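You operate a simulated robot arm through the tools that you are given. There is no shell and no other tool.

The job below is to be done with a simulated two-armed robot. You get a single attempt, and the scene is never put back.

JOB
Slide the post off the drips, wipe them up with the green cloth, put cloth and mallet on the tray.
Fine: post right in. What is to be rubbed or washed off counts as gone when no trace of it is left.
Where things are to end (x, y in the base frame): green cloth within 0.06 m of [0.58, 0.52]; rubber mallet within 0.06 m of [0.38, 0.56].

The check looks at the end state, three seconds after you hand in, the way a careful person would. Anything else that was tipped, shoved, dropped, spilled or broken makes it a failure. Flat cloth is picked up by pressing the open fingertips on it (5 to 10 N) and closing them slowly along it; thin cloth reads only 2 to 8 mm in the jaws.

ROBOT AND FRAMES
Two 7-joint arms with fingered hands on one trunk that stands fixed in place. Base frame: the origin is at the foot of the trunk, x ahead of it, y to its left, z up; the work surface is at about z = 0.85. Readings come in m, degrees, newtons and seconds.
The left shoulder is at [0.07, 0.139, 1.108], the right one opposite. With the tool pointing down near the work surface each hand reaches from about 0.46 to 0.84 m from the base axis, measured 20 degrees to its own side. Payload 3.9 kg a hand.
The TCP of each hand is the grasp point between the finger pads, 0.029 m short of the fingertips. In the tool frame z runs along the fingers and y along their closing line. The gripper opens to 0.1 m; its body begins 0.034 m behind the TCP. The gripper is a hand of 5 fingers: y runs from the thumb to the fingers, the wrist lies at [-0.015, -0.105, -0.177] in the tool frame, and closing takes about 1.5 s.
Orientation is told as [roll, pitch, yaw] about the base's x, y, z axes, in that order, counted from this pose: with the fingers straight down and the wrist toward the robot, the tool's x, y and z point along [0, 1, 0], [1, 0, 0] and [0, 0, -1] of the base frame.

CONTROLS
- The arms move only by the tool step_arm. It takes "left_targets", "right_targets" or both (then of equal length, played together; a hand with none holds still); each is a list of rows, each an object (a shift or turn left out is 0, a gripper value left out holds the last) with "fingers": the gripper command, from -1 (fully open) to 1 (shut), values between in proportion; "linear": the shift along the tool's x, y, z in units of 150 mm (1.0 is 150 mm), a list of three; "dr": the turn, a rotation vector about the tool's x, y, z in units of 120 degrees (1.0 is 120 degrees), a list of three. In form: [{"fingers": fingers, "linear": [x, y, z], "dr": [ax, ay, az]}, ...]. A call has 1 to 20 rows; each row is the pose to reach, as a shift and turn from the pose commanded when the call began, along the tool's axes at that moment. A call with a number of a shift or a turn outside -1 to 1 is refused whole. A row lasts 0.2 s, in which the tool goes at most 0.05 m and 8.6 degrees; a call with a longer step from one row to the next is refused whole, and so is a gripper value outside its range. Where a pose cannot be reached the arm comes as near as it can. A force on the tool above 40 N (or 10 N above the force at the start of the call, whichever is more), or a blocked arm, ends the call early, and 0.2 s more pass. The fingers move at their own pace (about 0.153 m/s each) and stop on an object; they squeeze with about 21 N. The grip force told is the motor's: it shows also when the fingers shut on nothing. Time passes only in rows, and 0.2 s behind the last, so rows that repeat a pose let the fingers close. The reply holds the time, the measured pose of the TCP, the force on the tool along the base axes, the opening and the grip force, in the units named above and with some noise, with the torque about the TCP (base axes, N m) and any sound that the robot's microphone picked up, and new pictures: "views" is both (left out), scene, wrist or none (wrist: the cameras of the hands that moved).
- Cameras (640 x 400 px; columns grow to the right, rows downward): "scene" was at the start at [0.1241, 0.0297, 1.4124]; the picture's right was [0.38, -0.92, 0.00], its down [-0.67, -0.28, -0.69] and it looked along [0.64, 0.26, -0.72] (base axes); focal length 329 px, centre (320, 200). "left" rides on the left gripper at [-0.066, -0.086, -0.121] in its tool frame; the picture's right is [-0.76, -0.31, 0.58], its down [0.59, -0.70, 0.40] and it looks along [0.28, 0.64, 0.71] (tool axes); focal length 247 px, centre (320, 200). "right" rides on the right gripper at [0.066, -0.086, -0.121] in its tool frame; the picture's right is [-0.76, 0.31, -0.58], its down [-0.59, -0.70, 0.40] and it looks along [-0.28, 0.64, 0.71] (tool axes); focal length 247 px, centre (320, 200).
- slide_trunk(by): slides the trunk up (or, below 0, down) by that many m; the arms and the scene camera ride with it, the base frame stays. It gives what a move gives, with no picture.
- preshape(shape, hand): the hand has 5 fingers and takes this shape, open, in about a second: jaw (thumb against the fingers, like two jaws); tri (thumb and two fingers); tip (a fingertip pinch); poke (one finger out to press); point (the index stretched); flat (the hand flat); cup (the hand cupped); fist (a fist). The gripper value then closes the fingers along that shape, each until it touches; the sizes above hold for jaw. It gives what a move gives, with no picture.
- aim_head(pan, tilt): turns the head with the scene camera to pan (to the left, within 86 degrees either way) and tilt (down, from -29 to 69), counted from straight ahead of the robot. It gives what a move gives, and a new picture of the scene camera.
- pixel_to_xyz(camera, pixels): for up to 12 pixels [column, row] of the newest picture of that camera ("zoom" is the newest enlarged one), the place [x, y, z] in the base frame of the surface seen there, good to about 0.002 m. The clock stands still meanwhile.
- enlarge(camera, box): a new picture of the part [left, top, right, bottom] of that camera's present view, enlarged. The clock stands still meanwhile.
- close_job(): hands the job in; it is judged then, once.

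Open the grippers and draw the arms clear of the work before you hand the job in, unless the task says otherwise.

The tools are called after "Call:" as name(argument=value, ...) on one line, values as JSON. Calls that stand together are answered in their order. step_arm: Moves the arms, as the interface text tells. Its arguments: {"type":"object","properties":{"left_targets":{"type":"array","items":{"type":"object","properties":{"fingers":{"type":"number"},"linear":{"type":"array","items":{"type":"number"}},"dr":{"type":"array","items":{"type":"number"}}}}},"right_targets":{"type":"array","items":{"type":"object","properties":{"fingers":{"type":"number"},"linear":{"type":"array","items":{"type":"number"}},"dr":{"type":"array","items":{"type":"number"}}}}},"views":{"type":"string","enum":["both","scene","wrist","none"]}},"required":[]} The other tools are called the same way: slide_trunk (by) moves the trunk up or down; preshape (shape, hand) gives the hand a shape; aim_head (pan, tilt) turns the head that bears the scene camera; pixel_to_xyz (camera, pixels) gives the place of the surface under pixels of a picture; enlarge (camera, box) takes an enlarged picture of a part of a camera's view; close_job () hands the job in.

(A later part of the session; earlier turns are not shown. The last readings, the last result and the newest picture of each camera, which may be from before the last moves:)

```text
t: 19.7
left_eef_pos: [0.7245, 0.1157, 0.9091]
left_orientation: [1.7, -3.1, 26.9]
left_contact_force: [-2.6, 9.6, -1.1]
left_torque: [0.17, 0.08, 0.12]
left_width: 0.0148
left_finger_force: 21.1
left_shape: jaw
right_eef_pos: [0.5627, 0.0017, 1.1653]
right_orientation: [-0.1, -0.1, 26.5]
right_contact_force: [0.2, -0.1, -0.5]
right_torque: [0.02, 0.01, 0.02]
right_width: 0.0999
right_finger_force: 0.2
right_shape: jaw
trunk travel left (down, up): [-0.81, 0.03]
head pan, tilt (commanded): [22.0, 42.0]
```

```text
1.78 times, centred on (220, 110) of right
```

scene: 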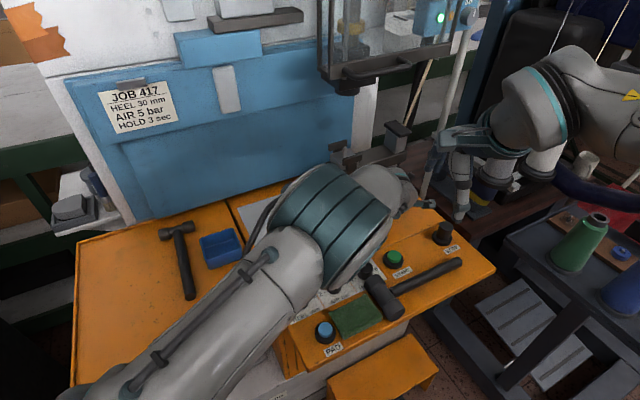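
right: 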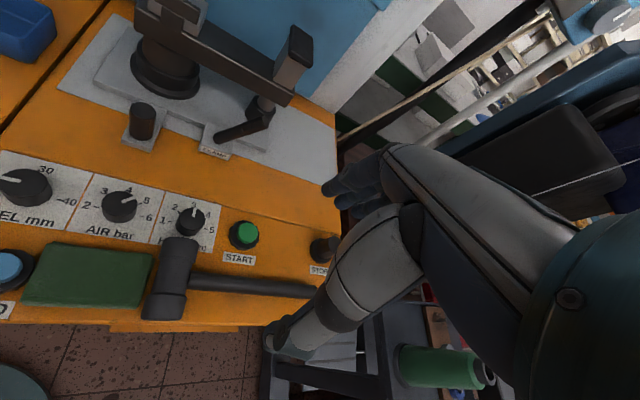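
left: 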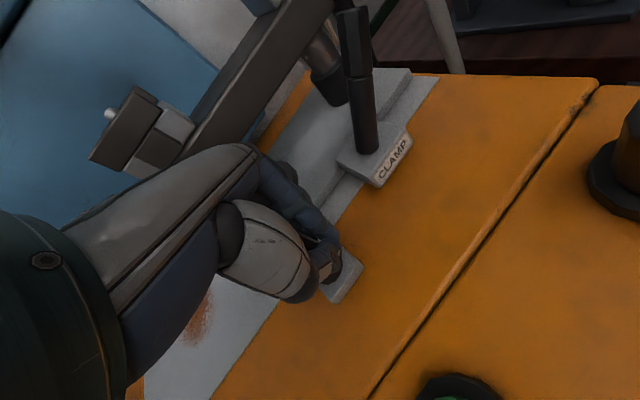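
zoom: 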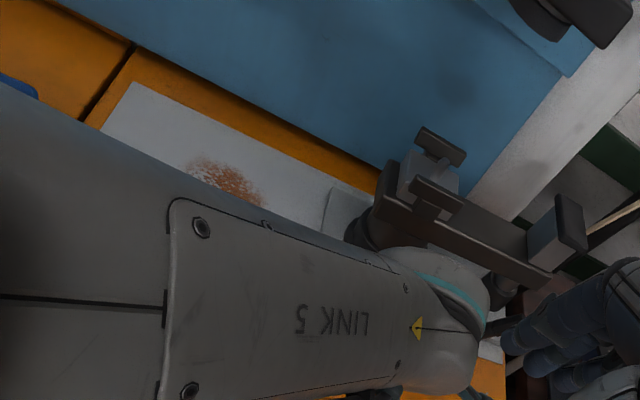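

A resisting force appeared and the knob began slipping in the fingers: the sled is at its stop. The drips show as a brown patch in the right zoom (228,178). I open to 0.06 m and lift straight up.

Call:
step_arm(left_targets=[{"linear": [0.02, -0.008, 0], "fingers": 0.2}, {"linear": [0.02, -0.008, 0], "fingers": -0.2}, {"linear": [0.02, -0.008, 0], "fingers": -0.2}, {"linear": [0.02, -0.008, -0.15], "fingers": -0.2}, {"linear": [0.02, -0.008, -0.4], "fingers": -0.2}, {"linear": [0.02, -0.008, -0.65], "fingers": -0.2}, {"linear": [0.02, -0.008, -0.9], "fingers": -0.2}], views="both")

```text
t: 21.3
left_eef_pos: [0.7179, 0.1225, 1.0361]
left_orientation: [1.6, -2.1, 27.8]
left_contact_force: [0.0, 0.2, -1.0]
left_torque: [0.01, -0.04, -0.01]
left_width: 0.06
left_finger_force: 0.1
left_shape: jaw
right_eef_pos: [0.5634, 0.0005, 1.1642]
right_orientation: [0.1, 0.0, 26.4]
right_contact_force: [-0.3, -0.3, 0.5]
right_torque: [-0.01, 0.01, 0.04]
right_width: 0.0998
right_finger_force: 0.1
right_shape: jaw
trunk travel left (down, up): [-0.81, 0.03]
head pan, tilt (commanded): [22.0, 42.0]
```

scene: 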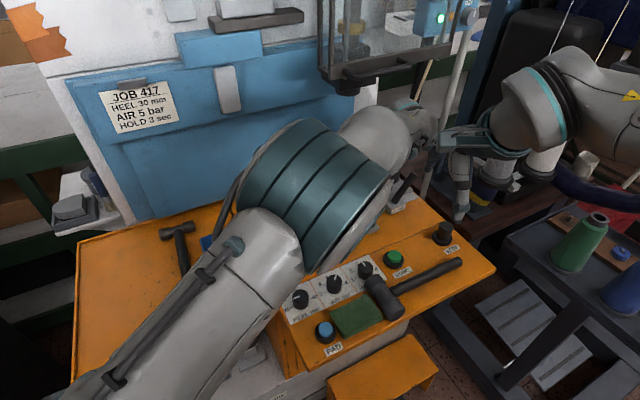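
left: 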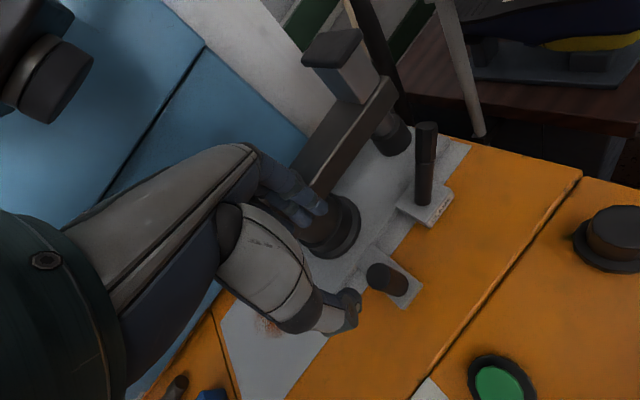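

The hand is clear above the knob. I measure the drip patch from the right camera's current view before moving.

Call:
enlarge(camera="right", box=[40, 20, 240, 160])

Call:
enlarge(camera="left", box=[180, 220, 440, 400])

```text
2.86 times, centred on (140, 90) of right
```

zoom: 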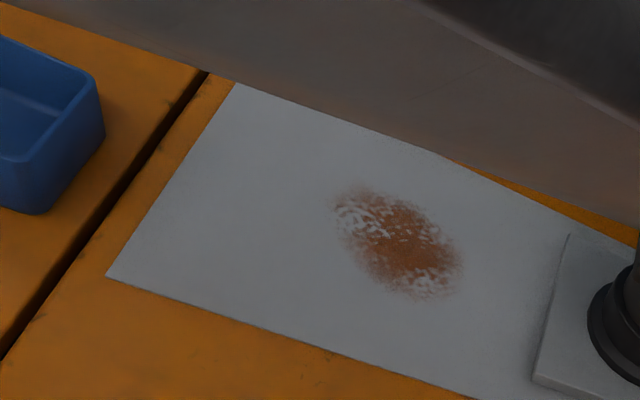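

```text
2.22 times, centred on (310, 310) of left
```

zoom: 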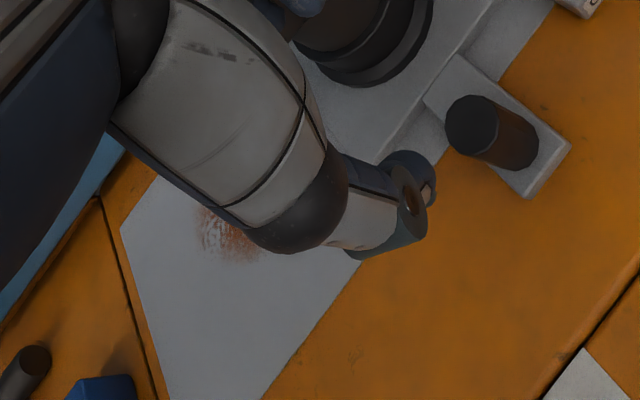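

I re-enlarge the right view so I can query the patch's outline.

Call:
enlarge(camera="right", box=[100, 60, 200, 130])

```text
5.71 times, centred on (150, 95) of right
```

zoom: 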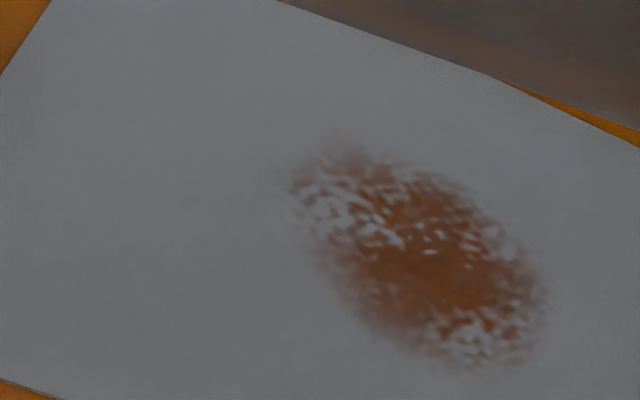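

Call:
pixel_to_xyz(camera="zoom", pixels=[[420, 255], [290, 170], [345, 140], [480, 195], [545, 290], [500, 375], [400, 345], [325, 270], [50, 0], [280, 0], [440, 205], [350, 235]])

```text
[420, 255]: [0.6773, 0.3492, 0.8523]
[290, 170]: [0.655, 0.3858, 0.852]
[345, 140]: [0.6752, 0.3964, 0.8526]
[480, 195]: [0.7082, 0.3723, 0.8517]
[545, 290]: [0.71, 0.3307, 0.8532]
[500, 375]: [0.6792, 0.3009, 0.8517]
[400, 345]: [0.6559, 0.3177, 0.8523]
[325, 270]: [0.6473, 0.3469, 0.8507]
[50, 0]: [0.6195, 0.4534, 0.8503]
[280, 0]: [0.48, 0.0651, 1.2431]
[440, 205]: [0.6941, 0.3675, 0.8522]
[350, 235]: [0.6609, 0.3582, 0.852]
```

The patch spans roughly [0.645–0.71, 0.30–0.40]. Next is the cloth; I move the right hand out of the way to the right, then bring the left hand back.

Call:
step_arm(right_targets=[{"linear": [-0.25, -0.15, 0]}, {"linear": [-0.5, -0.3, 0]}, {"linear": [-0.75, -0.45, 0]}, {"linear": [-0.98, -0.6, 0]}, {"linear": [-0.98, -0.6, 0]}], views="both")

```text
t: 22.5
left_eef_pos: [0.7186, 0.1176, 1.0403]
left_orientation: [1.1, -2.3, 27.8]
left_contact_force: [-0.6, -0.4, 0.0]
left_torque: [-0.02, 0.03, 0.01]
left_width: 0.06
left_finger_force: 0.1
left_shape: jaw
right_eef_pos: [0.5536, -0.1106, 1.1656]
right_orientation: [-0.1, -0.1, 26.4]
right_contact_force: [-0.2, 0.2, -0.5]
right_torque: [0.0, 0.06, -0.04]
right_width: 0.1001
right_finger_force: 0.1
right_shape: jaw
right hand out of reach, approached as far as the arm can: row 3, 4, 5
trunk travel left (down, up): [-0.81, 0.03]
head pan, tilt (commanded): [22.0, 42.0]
```

scene: 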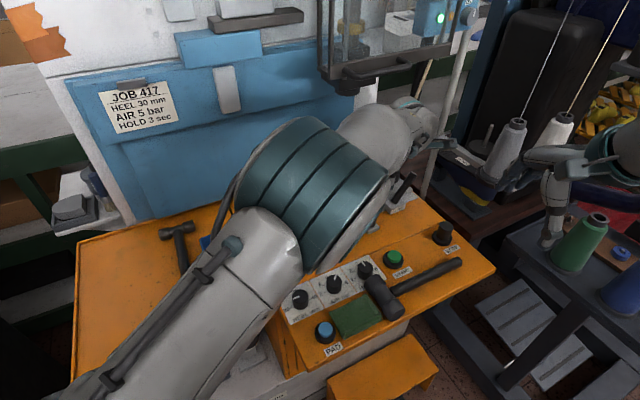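
right: 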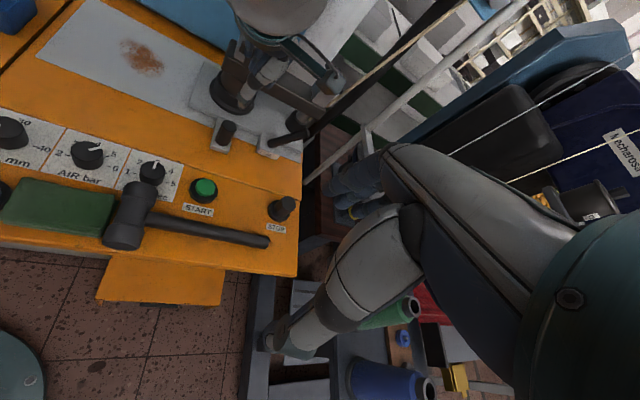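

Right hand stopped at [0.554,-0.111] (joint limit with this yaw). I turn its yaw by −30° and move it further right/back to make room.

Call:
step_arm(right_targets=[{"linear": [-0.1, -0.1, 0], "dr": [0, 0, 0.06]}, {"linear": [-0.25, -0.2, 0], "dr": [0, 0, 0.12]}, {"linear": [-0.4, -0.3, 0], "dr": [0, 0, 0.18]}, {"linear": [-0.5, -0.35, 0], "dr": [0, 0, 0.25]}, {"linear": [-0.5, -0.35, 0], "dr": [0, 0, 0.25]}], views="wrist")

```text
t: 23.7
left_eef_pos: [0.72, 0.1181, 1.0434]
left_orientation: [1.1, -2.4, 27.9]
left_contact_force: [0.3, 0.1, -0.1]
left_torque: [0.02, -0.02, -0.05]
left_width: 0.0598
left_finger_force: 0.0
left_shape: jaw
right_eef_pos: [0.5423, -0.1992, 1.1655]
right_orientation: [0.1, 0.0, -3.7]
right_contact_force: [0.6, 0.8, 0.5]
right_torque: [0.0, 0.01, 0.01]
right_width: 0.0998
right_finger_force: 0.0
right_shape: jaw
trunk travel left (down, up): [-0.81, 0.03]
head pan, tilt (commanded): [22.0, 42.0]
```

right: 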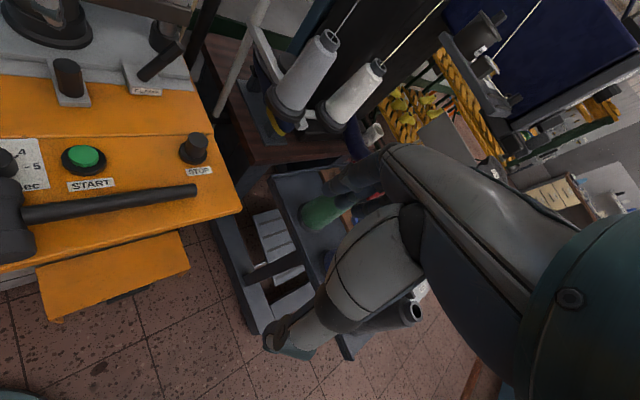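

Right hand is clear at [0.542,-0.199]. The mallet sits against the cloth, so I'll move the mallet first; I measure it and its neighbours from both cameras.

Call:
pixel_to_xyz(camera="scene", pixels=[[372, 283], [393, 312], [382, 297], [400, 287], [430, 274], [458, 263], [393, 258], [443, 233], [366, 268], [333, 286], [300, 299], [325, 332]])

Call:
pixel_to_xyz(camera="right", pixels=[[10, 180], [15, 245], [40, 213], [80, 206], [120, 200], [160, 195], [193, 190], [84, 155], [195, 148], [60, 75], [140, 85], [165, 60]])

Call:
enlarge(camera="scene", box=[270, 210, 490, 350])

```text
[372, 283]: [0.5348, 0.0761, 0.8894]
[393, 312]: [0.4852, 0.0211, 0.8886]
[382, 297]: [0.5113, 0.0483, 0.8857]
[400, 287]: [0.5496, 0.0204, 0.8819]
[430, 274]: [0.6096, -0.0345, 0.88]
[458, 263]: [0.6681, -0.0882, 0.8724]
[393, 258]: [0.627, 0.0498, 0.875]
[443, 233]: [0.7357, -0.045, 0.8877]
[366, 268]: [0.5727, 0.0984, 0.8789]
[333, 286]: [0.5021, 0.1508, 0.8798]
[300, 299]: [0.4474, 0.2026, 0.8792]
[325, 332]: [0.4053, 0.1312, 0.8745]
```

```text
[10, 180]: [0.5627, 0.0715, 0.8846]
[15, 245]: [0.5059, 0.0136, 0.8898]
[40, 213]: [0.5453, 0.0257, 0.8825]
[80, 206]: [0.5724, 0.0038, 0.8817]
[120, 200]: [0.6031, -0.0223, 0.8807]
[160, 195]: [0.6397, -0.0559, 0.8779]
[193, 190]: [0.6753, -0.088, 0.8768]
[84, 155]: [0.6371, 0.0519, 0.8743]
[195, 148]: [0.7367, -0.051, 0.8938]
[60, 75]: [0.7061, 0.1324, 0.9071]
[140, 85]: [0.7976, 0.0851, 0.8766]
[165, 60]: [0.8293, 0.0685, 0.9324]
```

```text
2.86 times, centred on (380, 280) of scene
```

zoom: 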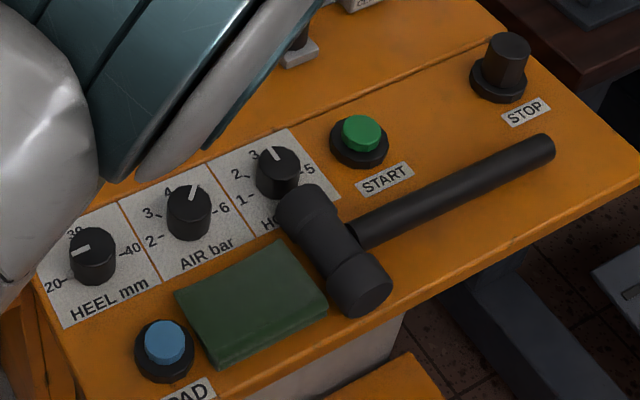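

The handle runs along u from [0.545,0.025] to [0.68,-0.09]. I need the tray's free area too, so I query tray edges and the hammer, box positions.

Call:
pixel_to_xyz(camera="scene", pixels=[[82, 246], [80, 320], [76, 395], [150, 228], [166, 235], [190, 228], [180, 240], [190, 298], [205, 262], [203, 240], [120, 300], [150, 380]])

Call:
enlarge(camera="scene", box=[60, 190, 300, 400])

```text
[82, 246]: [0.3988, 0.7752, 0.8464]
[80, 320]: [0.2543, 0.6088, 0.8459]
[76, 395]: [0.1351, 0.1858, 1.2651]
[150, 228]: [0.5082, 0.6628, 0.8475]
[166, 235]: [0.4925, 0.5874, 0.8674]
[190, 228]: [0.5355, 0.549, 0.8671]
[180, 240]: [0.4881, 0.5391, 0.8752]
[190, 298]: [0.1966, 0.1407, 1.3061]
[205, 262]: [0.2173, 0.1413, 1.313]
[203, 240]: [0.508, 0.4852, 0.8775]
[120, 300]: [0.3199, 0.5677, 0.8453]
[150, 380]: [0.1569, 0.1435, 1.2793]
```

```text
1.90 times, centred on (180, 295) of scene
```

zoom: 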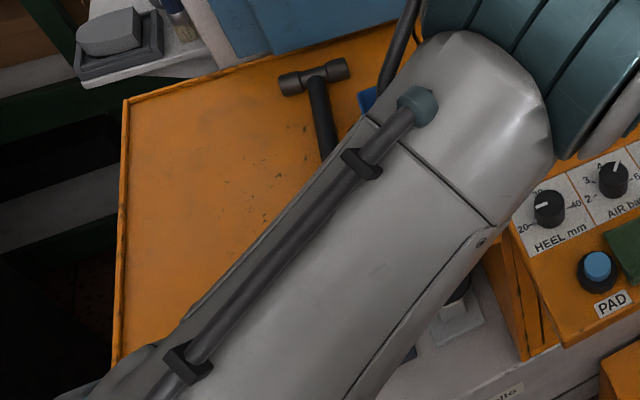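

The tray's free strip lies left of the hammer (u −0.375…−0.2), so the mallet should lie parallel to the hammer. I probe whether the left hand can get above the mallet handle: move back toward [0.60,-0.01,1.0].

Call:
step_arm(left_targets=[{"linear": [0, -0.25, 0.05]}, {"linear": [-0.1, -0.5, 0.1]}, {"linear": [-0.2, -0.75, 0.15]}, {"linear": [-0.35, -0.98, 0.2]}, {"linear": [-0.35, -0.98, 0.2]}], views="both")

```text
t: 24.3
left_eef_pos: [0.6303, 0.0796, 0.9246]
left_orientation: [5.7, 6.4, 29.0]
left_contact_force: [0.1, -0.9, -0.2]
left_torque: [0.03, 0.0, -0.02]
left_width: 0.0599
left_finger_force: 0.1
left_shape: jaw
right_eef_pos: [0.5409, -0.2005, 1.1642]
right_orientation: [0.1, 0.0, -3.6]
right_contact_force: [-0.2, -0.1, -0.1]
right_torque: [0.0, -0.01, 0.02]
right_width: 0.0997
right_finger_force: 0.1
right_shape: jaw
trunk travel left (down, up): [-0.81, 0.03]
head pan, tilt (commanded): [22.0, 42.0]
stopped in row 3 (left hand): the arm was blocked; the commanded pose is now the measured one
```

scene: 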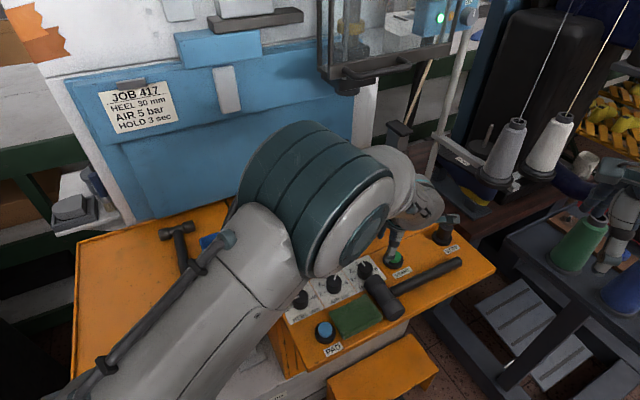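
left: 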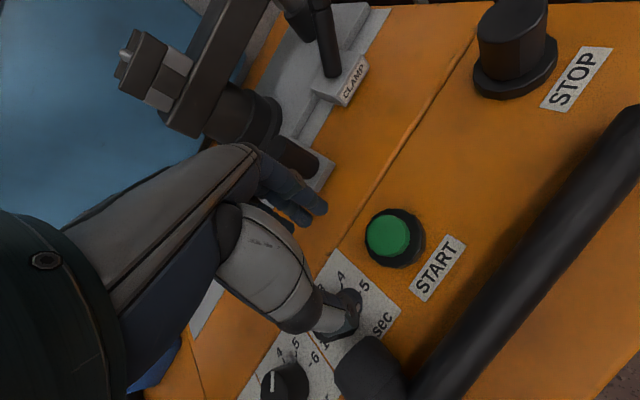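

The left arm got blocked and sagged to z=0.925 close above the START button (395,235 in the left view); no contact force is reported. I raise straight up at once.

Call:
step_arm(left_targets=[{"linear": [0, 0, -0.2]}, {"linear": [0, 0.02, -0.4]}, {"linear": [0, 0.05, -0.6]}, {"linear": [0, 0.05, -0.6]}], views="both")

Call:
enlarge(camera="scene", box=[270, 210, 490, 350])

```text
t: 25.3
left_eef_pos: [0.6477, 0.0915, 0.9979]
left_orientation: [5.9, 8.4, 30.6]
left_contact_force: [-0.9, -0.2, -0.1]
left_torque: [0.01, 0.02, 0.04]
left_width: 0.06
left_finger_force: 0.1
left_shape: jaw
right_eef_pos: [0.5418, -0.2002, 1.1655]
right_orientation: [0.1, -0.1, -3.5]
right_contact_force: [0.2, -0.2, -1.1]
right_torque: [0.0, -0.01, 0.0]
right_width: 0.1001
right_finger_force: 0.0
right_shape: jaw
trunk travel left (down, up): [-0.81, 0.03]
head pan, tilt (commanded): [22.0, 42.0]
```

scene: 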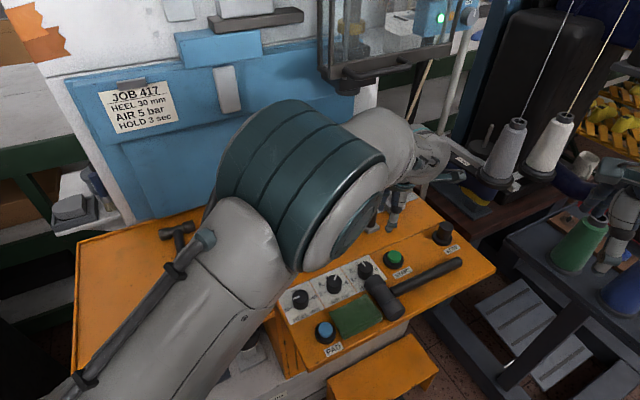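
left: 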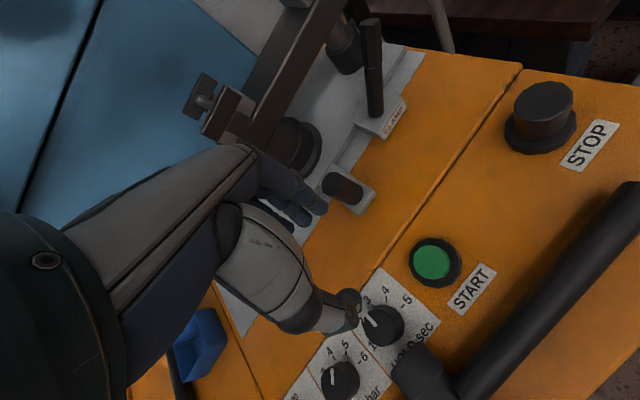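

```text
2.86 times, centred on (380, 280) of scene
```

zoom: 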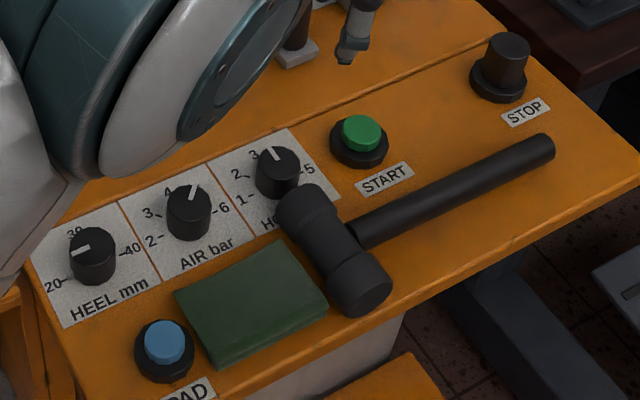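

Nothing was disturbed (dials and buttons look the same). The left wrist's comfortable yaw seems to be about 27° less than its azimuth, so I move it back left toward the tray side, level it, and will probe its yaw range there.

Call:
step_arm(left_targets=[{"linear": [0.2, 0, -0.2], "dr": [-0.01, -0.02, 0]}, {"linear": [0.45, 0, -0.4], "dr": [-0.02, -0.04, 0]}, {"linear": [0.7, 0, -0.45], "dr": [-0.03, -0.06, 0]}, {"linear": [0.95, -0.05, -0.5], "dr": [-0.035, -0.078, 0]}], views="none")

Call:
step_arm(left_targets=[{"linear": [0.25, -0.05, 0]}, {"linear": [0.5, -0.1, 0]}, {"linear": [0.75, -0.15, 0]}, {"linear": [0.98, -0.2, 0]}], views="scene")

```text
t: 26.3
left_eef_pos: [0.5835, 0.199, 1.1018]
left_orientation: [-3.7, 2.3, 28.7]
left_contact_force: [-0.1, -0.3, 0.6]
left_torque: [-0.05, 0.02, -0.01]
left_width: 0.0599
left_finger_force: 0.1
left_shape: jaw
right_eef_pos: [0.542, -0.1965, 1.1647]
right_orientation: [-0.1, 0.0, -3.6]
right_contact_force: [0.3, 0.7, -0.6]
right_torque: [-0.04, 0.04, 0.01]
right_width: 0.0999
right_finger_force: 0.1
right_shape: jaw
trunk travel left (down, up): [-0.81, 0.03]
head pan, tilt (commanded): [22.0, 42.0]
```

```text
t: 27.3
left_eef_pos: [0.4848, 0.3119, 1.0968]
left_orientation: [-4.9, 2.4, 28.6]
left_contact_force: [-1.0, -0.4, -0.6]
left_torque: [-0.03, 0.0, -0.01]
left_width: 0.0598
left_finger_force: 0.1
left_shape: jaw
right_eef_pos: [0.5407, -0.198, 1.1666]
right_orientation: [0.0, -0.2, -3.5]
right_contact_force: [0.2, 0.4, 0.0]
right_torque: [-0.03, 0.0, 0.0]
right_width: 0.1
right_finger_force: 0.2
right_shape: jaw
trunk travel left (down, up): [-0.81, 0.03]
head pan, tilt (commanded): [22.0, 42.0]
```

scene: 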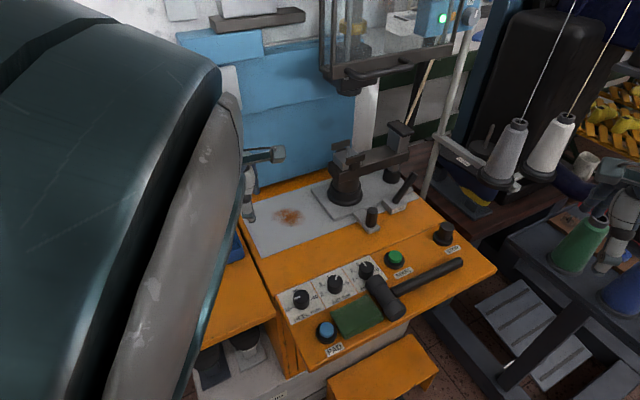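

The drips and the shifted post are clear now. I continue the left hand over the tray's free strip and level it, then probe rotating its yaw negative.

Call:
step_arm(left_targets=[{"linear": [0.25, 0, 0], "dr": [-0.02, 0.02, 0]}, {"linear": [0.5, 0, 0], "dr": [-0.035, 0.035, 0]}, {"linear": [0.75, 0, 0], "dr": [-0.035, 0.035, 0]}, {"linear": [0.98, 0.1, 0], "dr": [-0.035, 0.035, 0]}], views="none")

Call:
step_arm(left_targets=[{"linear": [0.15, 0.05, 0.1], "dr": [0, 0, 0.06]}, {"linear": [0.3, 0.1, 0.2], "dr": [0, 0, 0.12]}, {"linear": [0.4, 0.1, 0.3], "dr": [0, 0, 0.18]}, {"linear": [0.5, 0.1, 0.3], "dr": [0, 0, 0.24]}, {"linear": [0.5, 0.1, 0.3], "dr": [0, 0, 0.3]}, {"linear": [0.5, 0.1, 0.3], "dr": [0, 0, 0.36]}, {"linear": [0.5, 0.1, 0.3], "dr": [0, 0, 0.36]}], views="both")

```text
t: 28.3
left_eef_pos: [0.4305, 0.45, 1.0851]
left_orientation: [0.6, -2.0, 28.8]
left_contact_force: [-1.0, 0.4, -0.1]
left_torque: [-0.05, 0.01, 0.01]
left_width: 0.0598
left_finger_force: 0.0
left_shape: jaw
right_eef_pos: [0.5415, -0.1965, 1.1658]
right_orientation: [-0.1, -0.2, -3.6]
right_contact_force: [0.5, 0.1, 0.5]
right_torque: [-0.01, -0.01, -0.03]
right_width: 0.0998
right_finger_force: 0.1
right_shape: jaw
trunk travel left (down, up): [-0.81, 0.03]
head pan, tilt (commanded): [22.0, 42.0]
```

```text
t: 29.9
left_eef_pos: [0.4074, 0.5222, 1.0413]
left_orientation: [1.9, -1.1, -14.5]
left_contact_force: [0.5, -0.1, 0.3]
left_torque: [0.0, 0.01, 0.06]
left_width: 0.0601
left_finger_force: 0.0
left_shape: jaw
right_eef_pos: [0.5424, -0.199, 1.1638]
right_orientation: [0.0, -0.1, -3.6]
right_contact_force: [0.2, -0.5, -0.1]
right_torque: [-0.01, 0.07, 0.01]
right_width: 0.0999
right_finger_force: 0.1
right_shape: jaw
trunk travel left (down, up): [-0.81, 0.03]
head pan, tilt (commanded): [22.0, 42.0]
```

scene: 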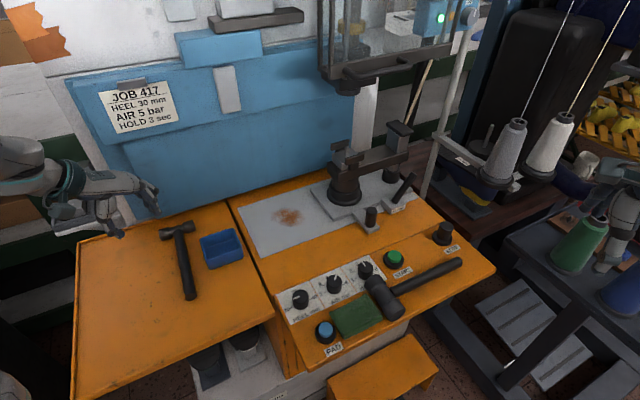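
left: 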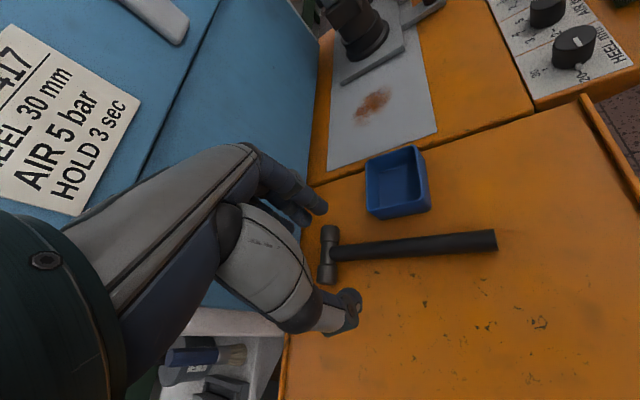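

Yaw −14.5° works easily, and the elbow swung out so the scene view is fully clear. I rotate further to about −41° to check.

Call:
step_arm(left_targets=[{"linear": [0, 0, 0], "dr": [0, 0, 0.06]}, {"linear": [0, 0, 0], "dr": [0, 0, 0.12]}, {"linear": [0, 0, 0], "dr": [0, 0, 0.18]}, {"linear": [0, 0, 0], "dr": [0, 0, 0.22]}, {"linear": [0, 0, 0], "dr": [0, 0, 0.22]}], views="both")

Call:
enlarge(camera="scene", box=[220, 100, 460, 250])

```text
t: 31.1
left_eef_pos: [0.4093, 0.5221, 1.0414]
left_orientation: [2.2, 0.0, -40.8]
left_contact_force: [0.2, 0.3, 0.0]
left_torque: [0.03, 0.0, 0.02]
left_width: 0.0601
left_finger_force: 0.1
left_shape: jaw
right_eef_pos: [0.5418, -0.1997, 1.1644]
right_orientation: [0.2, 0.0, -3.6]
right_contact_force: [0.7, -1.0, -0.1]
right_torque: [0.02, -0.01, 0.02]
right_width: 0.0995
right_finger_force: 0.2
right_shape: jaw
trunk travel left (down, up): [-0.81, 0.03]
head pan, tilt (commanded): [22.0, 42.0]
```

scene: 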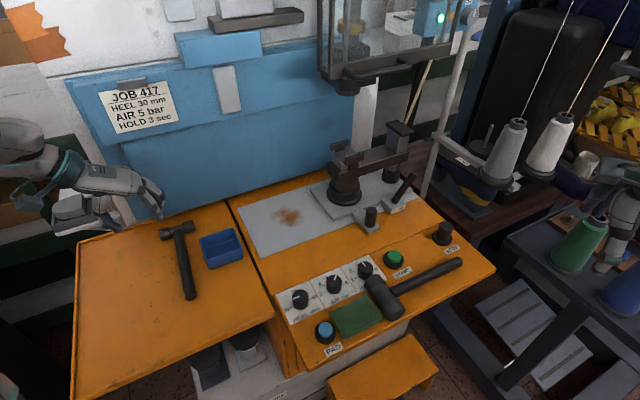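
left: 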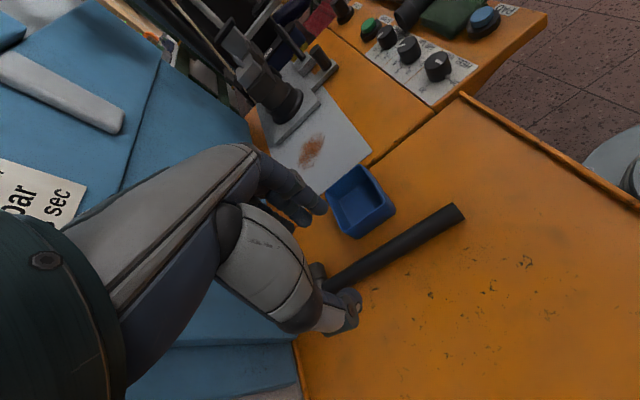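

```text
2.67 times, centred on (340, 175) of scene
```

zoom: 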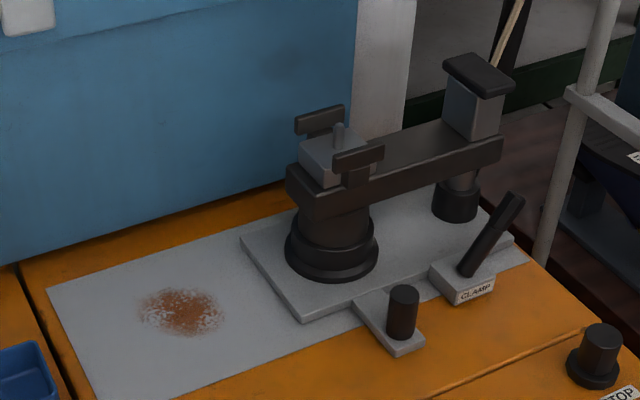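

Yaw −41° works at the tray too, with a clear scene view. Left hand at yaw −41 (closing line along u) suits the cloth at [0.471,0.092]; I move it there in stages at safe height.

Call:
step_arm(left_targets=[{"linear": [-0.17, 0.19, 0]}, {"linear": [-0.34, 0.38, 0]}, {"linear": [-0.5, 0.57, 0]}, {"linear": [-0.66, 0.75, 0]}], views="none")

Call:
step_arm(left_targets=[{"linear": [-0.17, 0.19, 0]}, {"linear": [-0.34, 0.38, 0]}, {"linear": [-0.5, 0.57, 0]}, {"linear": [-0.66, 0.75, 0]}], views="both")

```text
t: 32.1
left_eef_pos: [0.4304, 0.3718, 1.0391]
left_orientation: [2.3, 0.1, -40.7]
left_contact_force: [-0.2, -0.1, -1.2]
left_torque: [0.04, 0.0, 0.01]
left_width: 0.0601
left_finger_force: 0.1
left_shape: jaw
right_eef_pos: [0.5406, -0.2004, 1.1645]
right_orientation: [0.0, -0.1, -3.5]
right_contact_force: [-0.1, -0.1, 0.4]
right_torque: [0.0, 0.0, -0.02]
right_width: 0.1
right_finger_force: 0.1
right_shape: jaw
trunk travel left (down, up): [-0.81, 0.03]
head pan, tilt (commanded): [22.0, 42.0]
```

```text
t: 33.1
left_eef_pos: [0.4523, 0.2226, 1.0343]
left_orientation: [2.3, 0.1, -40.7]
left_contact_force: [-0.1, -0.1, 0.2]
left_torque: [0.01, -0.01, 0.0]
left_width: 0.0599
left_finger_force: 0.0
left_shape: jaw
right_eef_pos: [0.5411, -0.2011, 1.1631]
right_orientation: [0.2, -0.1, -3.6]
right_contact_force: [0.2, -1.0, -1.0]
right_torque: [0.04, -0.02, -0.01]
right_width: 0.0999
right_finger_force: 0.1
right_shape: jaw
trunk travel left (down, up): [-0.81, 0.03]
head pan, tilt (commanded): [22.0, 42.0]
```

scene: 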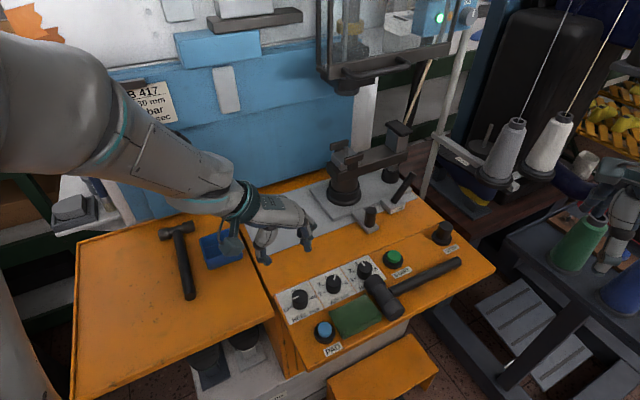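
left: 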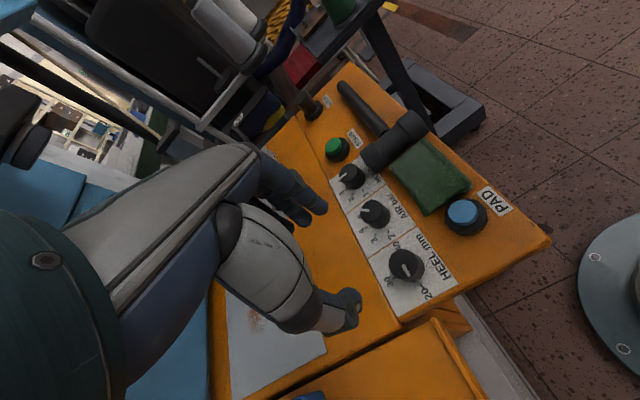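

Great posture: both cameras see the panel. I zoom on the cloth to measure it precisely.

Call:
enlarge(camera="scene", box=[280, 240, 440, 350])

```text
3.64 times, centred on (360, 295) of scene
```

zoom: 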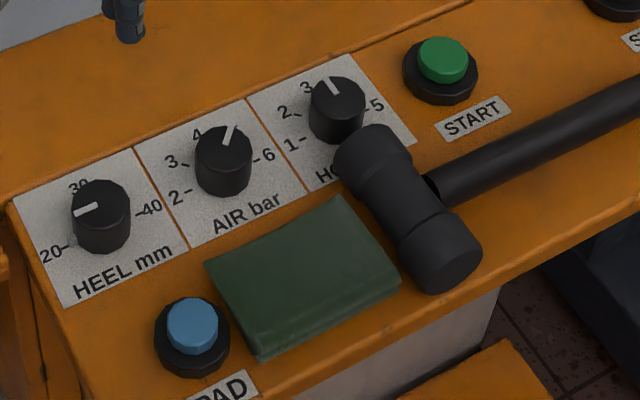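

Call:
pixel_to_xyz(camera="zoom", pixels=[[208, 265], [340, 200], [396, 275], [258, 345], [300, 270], [330, 230], [270, 300], [193, 325], [230, 340], [405, 250], [360, 275], [230, 270]])

```text
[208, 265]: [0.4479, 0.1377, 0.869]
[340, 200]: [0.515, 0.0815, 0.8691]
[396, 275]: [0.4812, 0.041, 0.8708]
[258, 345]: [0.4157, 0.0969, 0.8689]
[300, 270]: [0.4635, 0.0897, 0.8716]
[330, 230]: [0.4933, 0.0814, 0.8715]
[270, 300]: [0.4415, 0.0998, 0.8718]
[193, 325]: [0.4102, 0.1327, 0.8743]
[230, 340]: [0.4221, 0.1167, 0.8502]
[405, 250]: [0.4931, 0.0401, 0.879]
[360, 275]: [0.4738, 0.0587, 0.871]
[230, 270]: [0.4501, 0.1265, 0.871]
```

Cloth: centre [0.465,0.089], about 0.088×0.052 m, top z≈0.871, between PAD and mallet head. I move above it with the fingers at 0.045 m opening.

Call:
step_arm(left_targets=[{"linear": [-0.17, 0.17, 0.05], "dr": [-0.0125, -0.0145, 0], "fingers": 0.1}, {"linear": [-0.34, 0.34, 0.15], "dr": [-0.0125, -0.0145, 0], "fingers": 0.1}, {"linear": [-0.5, 0.51, 0.3], "dr": [-0.0125, -0.0145, 0], "fingers": 0.1}, {"linear": [-0.618, 0.645, 0.45], "dr": [-0.0125, -0.0145, 0], "fingers": 0.1}, {"linear": [-0.618, 0.645, 0.5], "dr": [-0.0125, -0.0145, 0], "fingers": 0.1}], views="both")

Call:
enlarge(camera="scene", box=[280, 230, 440, 350])

Call:
enlarge(camera="left", box=[220, 120, 520, 340])

```text
t: 34.3
left_eef_pos: [0.4644, 0.0927, 0.9547]
left_orientation: [0.4, -1.7, -40.8]
left_contact_force: [0.8, 0.0, -0.5]
left_torque: [-0.01, -0.01, -0.03]
left_width: 0.0454
left_finger_force: 0.1
left_shape: jaw
right_eef_pos: [0.5414, -0.1995, 1.1655]
right_orientation: [-0.1, -0.1, -3.7]
right_contact_force: [-0.4, 0.1, -0.6]
right_torque: [-0.02, 0.01, 0.02]
right_width: 0.1
right_finger_force: 0.0
right_shape: jaw
trunk travel left (down, up): [-0.81, 0.03]
head pan, tilt (commanded): [22.0, 42.0]
```

scene: 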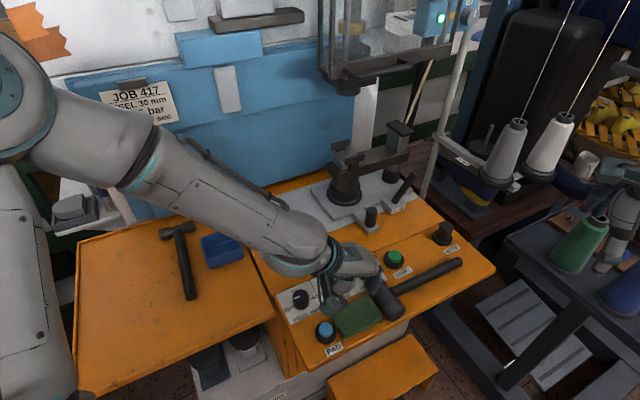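
left: 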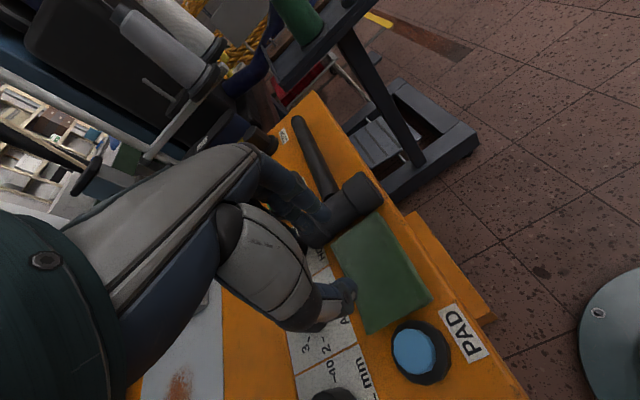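

```text
3.33 times, centred on (360, 290) of scene
```

zoom: 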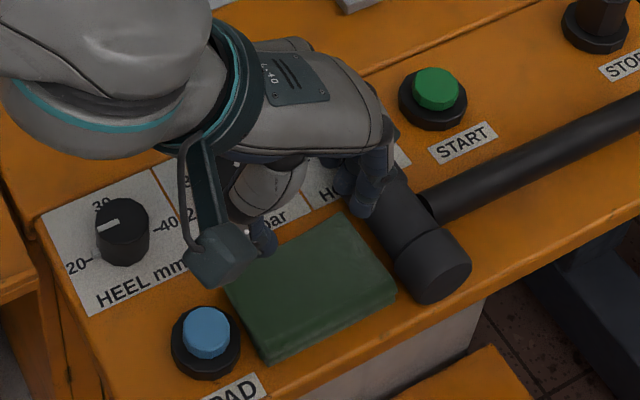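

```text
1.82 times, centred on (370, 230) of left
```

zoom: 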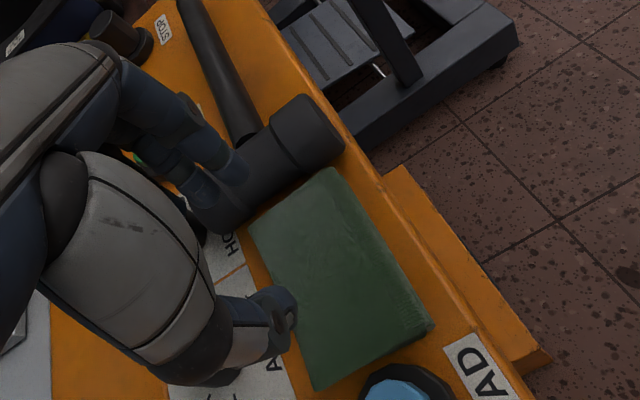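

The hand is centred over the cloth (TCP projects to (367,268), cloth centre (378,272)). I descend to just above the cloth.

Call:
step_arm(left_targets=[{"linear": [-0.015, 0.018, 0.12]}, {"linear": [-0.015, 0.018, 0.24]}, {"linear": [-0.015, 0.018, 0.32]}, {"linear": [-0.015, 0.018, 0.33]}], views="both")

Call:
enlarge(camera="left", box=[220, 120, 520, 340])

Call:
enlarge(camera="scene", box=[280, 230, 440, 350])

```text
t: 35.3
left_eef_pos: [0.467, 0.0904, 0.9063]
left_orientation: [0.6, -1.6, -40.7]
left_contact_force: [0.2, 0.8, -0.2]
left_torque: [-0.06, 0.0, 0.0]
left_width: 0.0452
left_finger_force: 0.1
left_shape: jaw
right_eef_pos: [0.5412, -0.1992, 1.1652]
right_orientation: [0.1, -0.1, -3.7]
right_contact_force: [-0.5, -0.9, 0.0]
right_torque: [0.0, 0.01, 0.01]
right_width: 0.0998
right_finger_force: 0.0
right_shape: jaw
trunk travel left (down, up): [-0.81, 0.03]
head pan, tilt (commanded): [22.0, 42.0]
```

scene: 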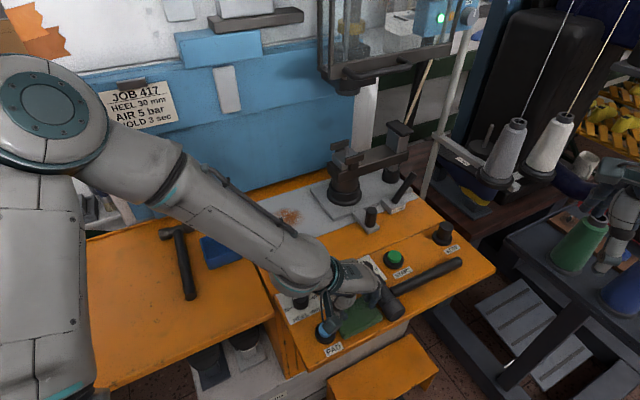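
left: 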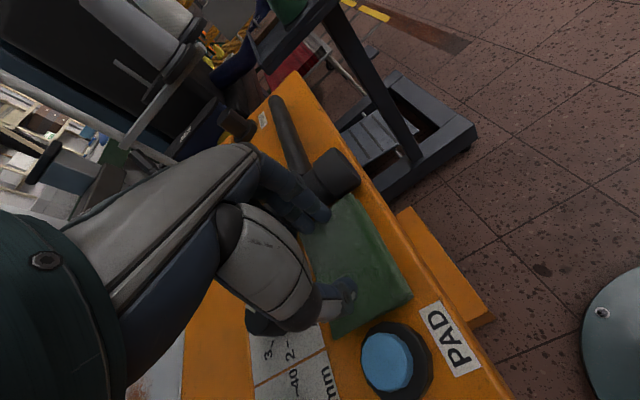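

```text
1.82 times, centred on (370, 230) of left
```

zoom: 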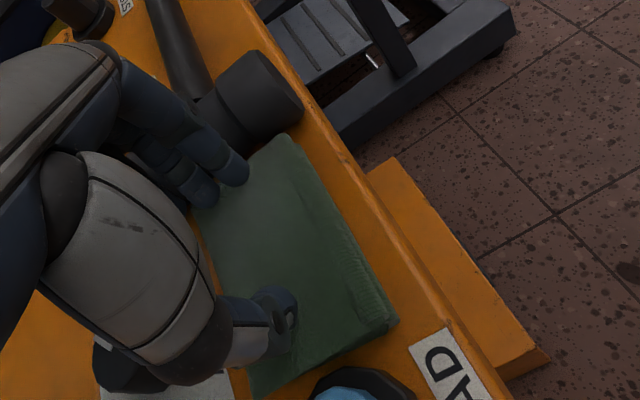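

```text
3.33 times, centred on (360, 290) of scene
```

zoom: 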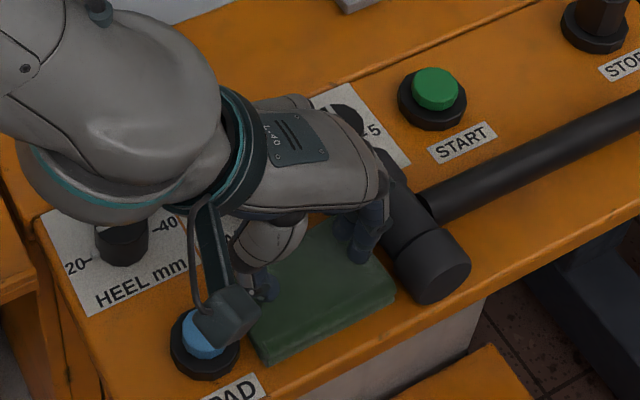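

Index and middle fingers are over the cloth, but the outer fingers sit near its back edge; I shift 10 mm to the front and press down in small steps while reading the force.

Call:
step_arm(left_targets=[{"linear": [-0.06, 0, 0]}, {"linear": [-0.06, 0, 0.03]}, {"linear": [-0.06, 0, 0.05]}, {"linear": [-0.06, 0, 0.05]}], views="none")

```text
t: 36.3
left_eef_pos: [0.4594, 0.0835, 0.9013]
left_orientation: [0.7, -2.0, -40.8]
left_contact_force: [-4.3, 4.2, 34.2]
left_torque: [0.8, 1.01, -0.04]
left_width: 0.0473
left_finger_force: 0.2
left_shape: jaw
right_eef_pos: [0.5377, -0.1995, 1.1675]
right_orientation: [0.2, -0.3, -3.6]
right_contact_force: [0.0, -0.5, 0.4]
right_torque: [0.03, -0.02, -0.03]
right_width: 0.0999
right_finger_force: 0.2
right_shape: jaw
trunk travel left (down, up): [-0.81, 0.03]
head pan, tilt (commanded): [22.0, 42.0]
```

34 N is too much: the cloth top is met at about z=0.902. I ease up ~3 mm.

Call:
step_arm(left_targets=[{"linear": [0, 0, -0.013]}, {"linear": [0, 0, -0.013]}], views="none")

```text
t: 36.9
left_eef_pos: [0.4593, 0.0835, 0.901]
left_orientation: [0.7, -1.7, -40.8]
left_contact_force: [-3.1, 4.0, 29.9]
left_torque: [0.64, 0.82, -0.05]
left_width: 0.0471
left_finger_force: 0.0
left_shape: jaw
right_eef_pos: [0.5386, -0.2002, 1.1662]
right_orientation: [0.1, -0.3, -3.6]
right_contact_force: [-0.2, 0.4, 0.1]
right_torque: [-0.01, 0.03, 0.01]
right_width: 0.0999
right_finger_force: 0.0
right_shape: jaw
trunk travel left (down, up): [-0.81, 0.03]
head pan, tilt (commanded): [22.0, 42.0]
```

Call:
step_arm(left_targets=[{"linear": [0, 0, -0.02]}, {"linear": [0, 0, -0.04]}, {"linear": [0, 0, -0.04]}], views="none")

```text
t: 37.7
left_eef_pos: [0.4598, 0.0837, 0.9061]
left_orientation: [0.3, -1.5, -40.8]
left_contact_force: [-0.1, 0.5, 0.1]
left_torque: [0.0, 0.01, 0.0]
left_width: 0.045
left_finger_force: 0.2
left_shape: jaw
right_eef_pos: [0.542, -0.2, 1.1651]
right_orientation: [0.2, -0.1, -3.6]
right_contact_force: [-0.3, 0.2, -0.2]
right_torque: [-0.01, -0.01, 0.0]
right_width: 0.0998
right_finger_force: 0.0
right_shape: jaw
trunk travel left (down, up): [-0.81, 0.03]
head pan, tilt (commanded): [22.0, 42.0]
```

Call:
step_arm(left_targets=[{"linear": [0, 0, 0.01]}, {"linear": [0, 0, 0.02]}, {"linear": [0, 0, 0.02]}], views="none")

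```text
t: 38.5
left_eef_pos: [0.4616, 0.0829, 0.9022]
left_orientation: [0.5, -1.6, -40.6]
left_contact_force: [0.0, -0.6, 2.2]
left_torque: [0.04, 0.06, -0.02]
left_width: 0.0453
left_finger_force: 0.0
left_shape: jaw
right_eef_pos: [0.541, -0.2002, 1.1656]
right_orientation: [0.1, -0.1, -3.6]
right_contact_force: [-0.4, -0.1, 0.0]
right_torque: [-0.03, 0.0, -0.02]
right_width: 0.0999
right_finger_force: 0.1
right_shape: jaw
trunk travel left (down, up): [-0.81, 0.03]
head pan, tilt (commanded): [22.0, 42.0]
```

2.2 N of contact now. I press ~0.8 mm more.

Call:
step_arm(left_targets=[{"linear": [0, 0, 0.006]}, {"linear": [0, 0, 0.006]}], views="wrist")

```text
t: 39.1
left_eef_pos: [0.46, 0.0838, 0.9018]
left_orientation: [0.5, -1.6, -40.8]
left_contact_force: [-1.0, 0.2, 5.5]
left_torque: [0.11, 0.18, 0.0]
left_width: 0.0457
left_finger_force: 0.0
left_shape: jaw
right_eef_pos: [0.5407, -0.1998, 1.1645]
right_orientation: [0.1, -0.1, -3.6]
right_contact_force: [0.4, -0.3, 0.1]
right_torque: [-0.01, -0.02, 0.01]
right_width: 0.0996
right_finger_force: 0.1
right_shape: jaw
trunk travel left (down, up): [-0.81, 0.03]
head pan, tilt (commanded): [22.0, 42.0]
```

left: 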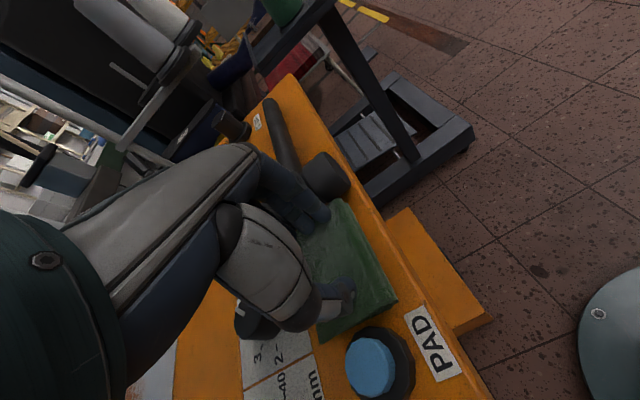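

5.5 N: good press. Now I close the fingers slowly along the cloth.

Call:
step_arm(left_targets=[{"fingers": 0.18}, {"fingers": 0.26}, {"fingers": 0.34}, {"fingers": 0.42}, {"fingers": 0.5}, {"fingers": 0.58}, {"fingers": 0.66}, {"fingers": 0.74}, {"fingers": 0.82}, {"fingers": 0.9}, {"fingers": 1.0}, {"fingers": 1.0}, {"fingers": 1.0}], views="both")

Call:
enlarge(camera="left", box=[220, 120, 520, 340])

Call:
enlarge(camera="scene", box=[280, 230, 440, 350])

```text
t: 41.9
left_eef_pos: [0.4599, 0.0837, 0.9018]
left_orientation: [0.4, -1.5, -40.8]
left_contact_force: [-0.4, -0.3, -0.1]
left_torque: [0.01, 0.01, 0.0]
left_width: 0.0
left_finger_force: 20.4
left_shape: jaw
right_eef_pos: [0.5412, -0.2, 1.164]
right_orientation: [-0.1, -0.1, -3.6]
right_contact_force: [0.5, -0.5, 0.3]
right_torque: [0.04, -0.01, 0.01]
right_width: 0.0998
right_finger_force: 0.0
right_shape: jaw
trunk travel left (down, up): [-0.81, 0.03]
head pan, tilt (commanded): [22.0, 42.0]
```

scene: 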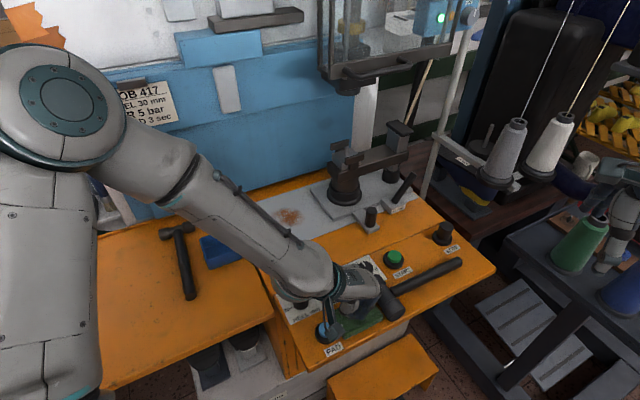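
left: 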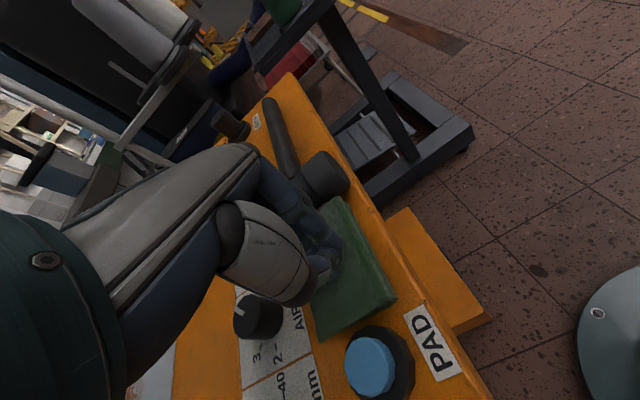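

```text
1.82 times, centred on (370, 230) of left
```

zoom: 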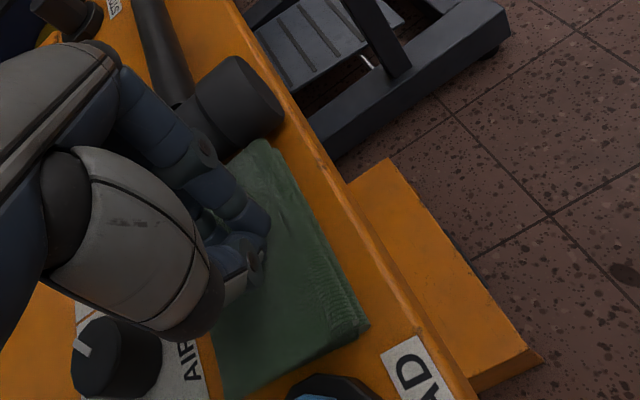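

```text
3.33 times, centred on (360, 290) of scene
```

zoom: 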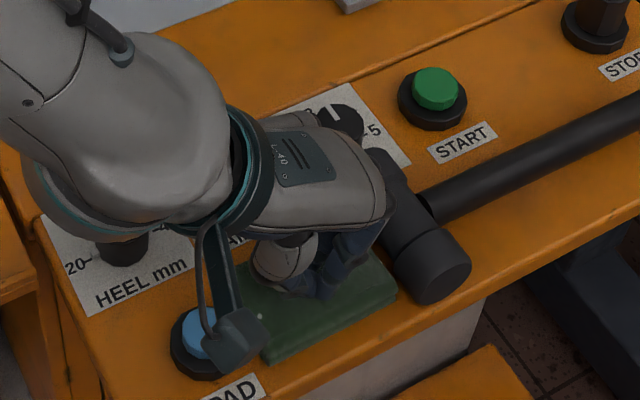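

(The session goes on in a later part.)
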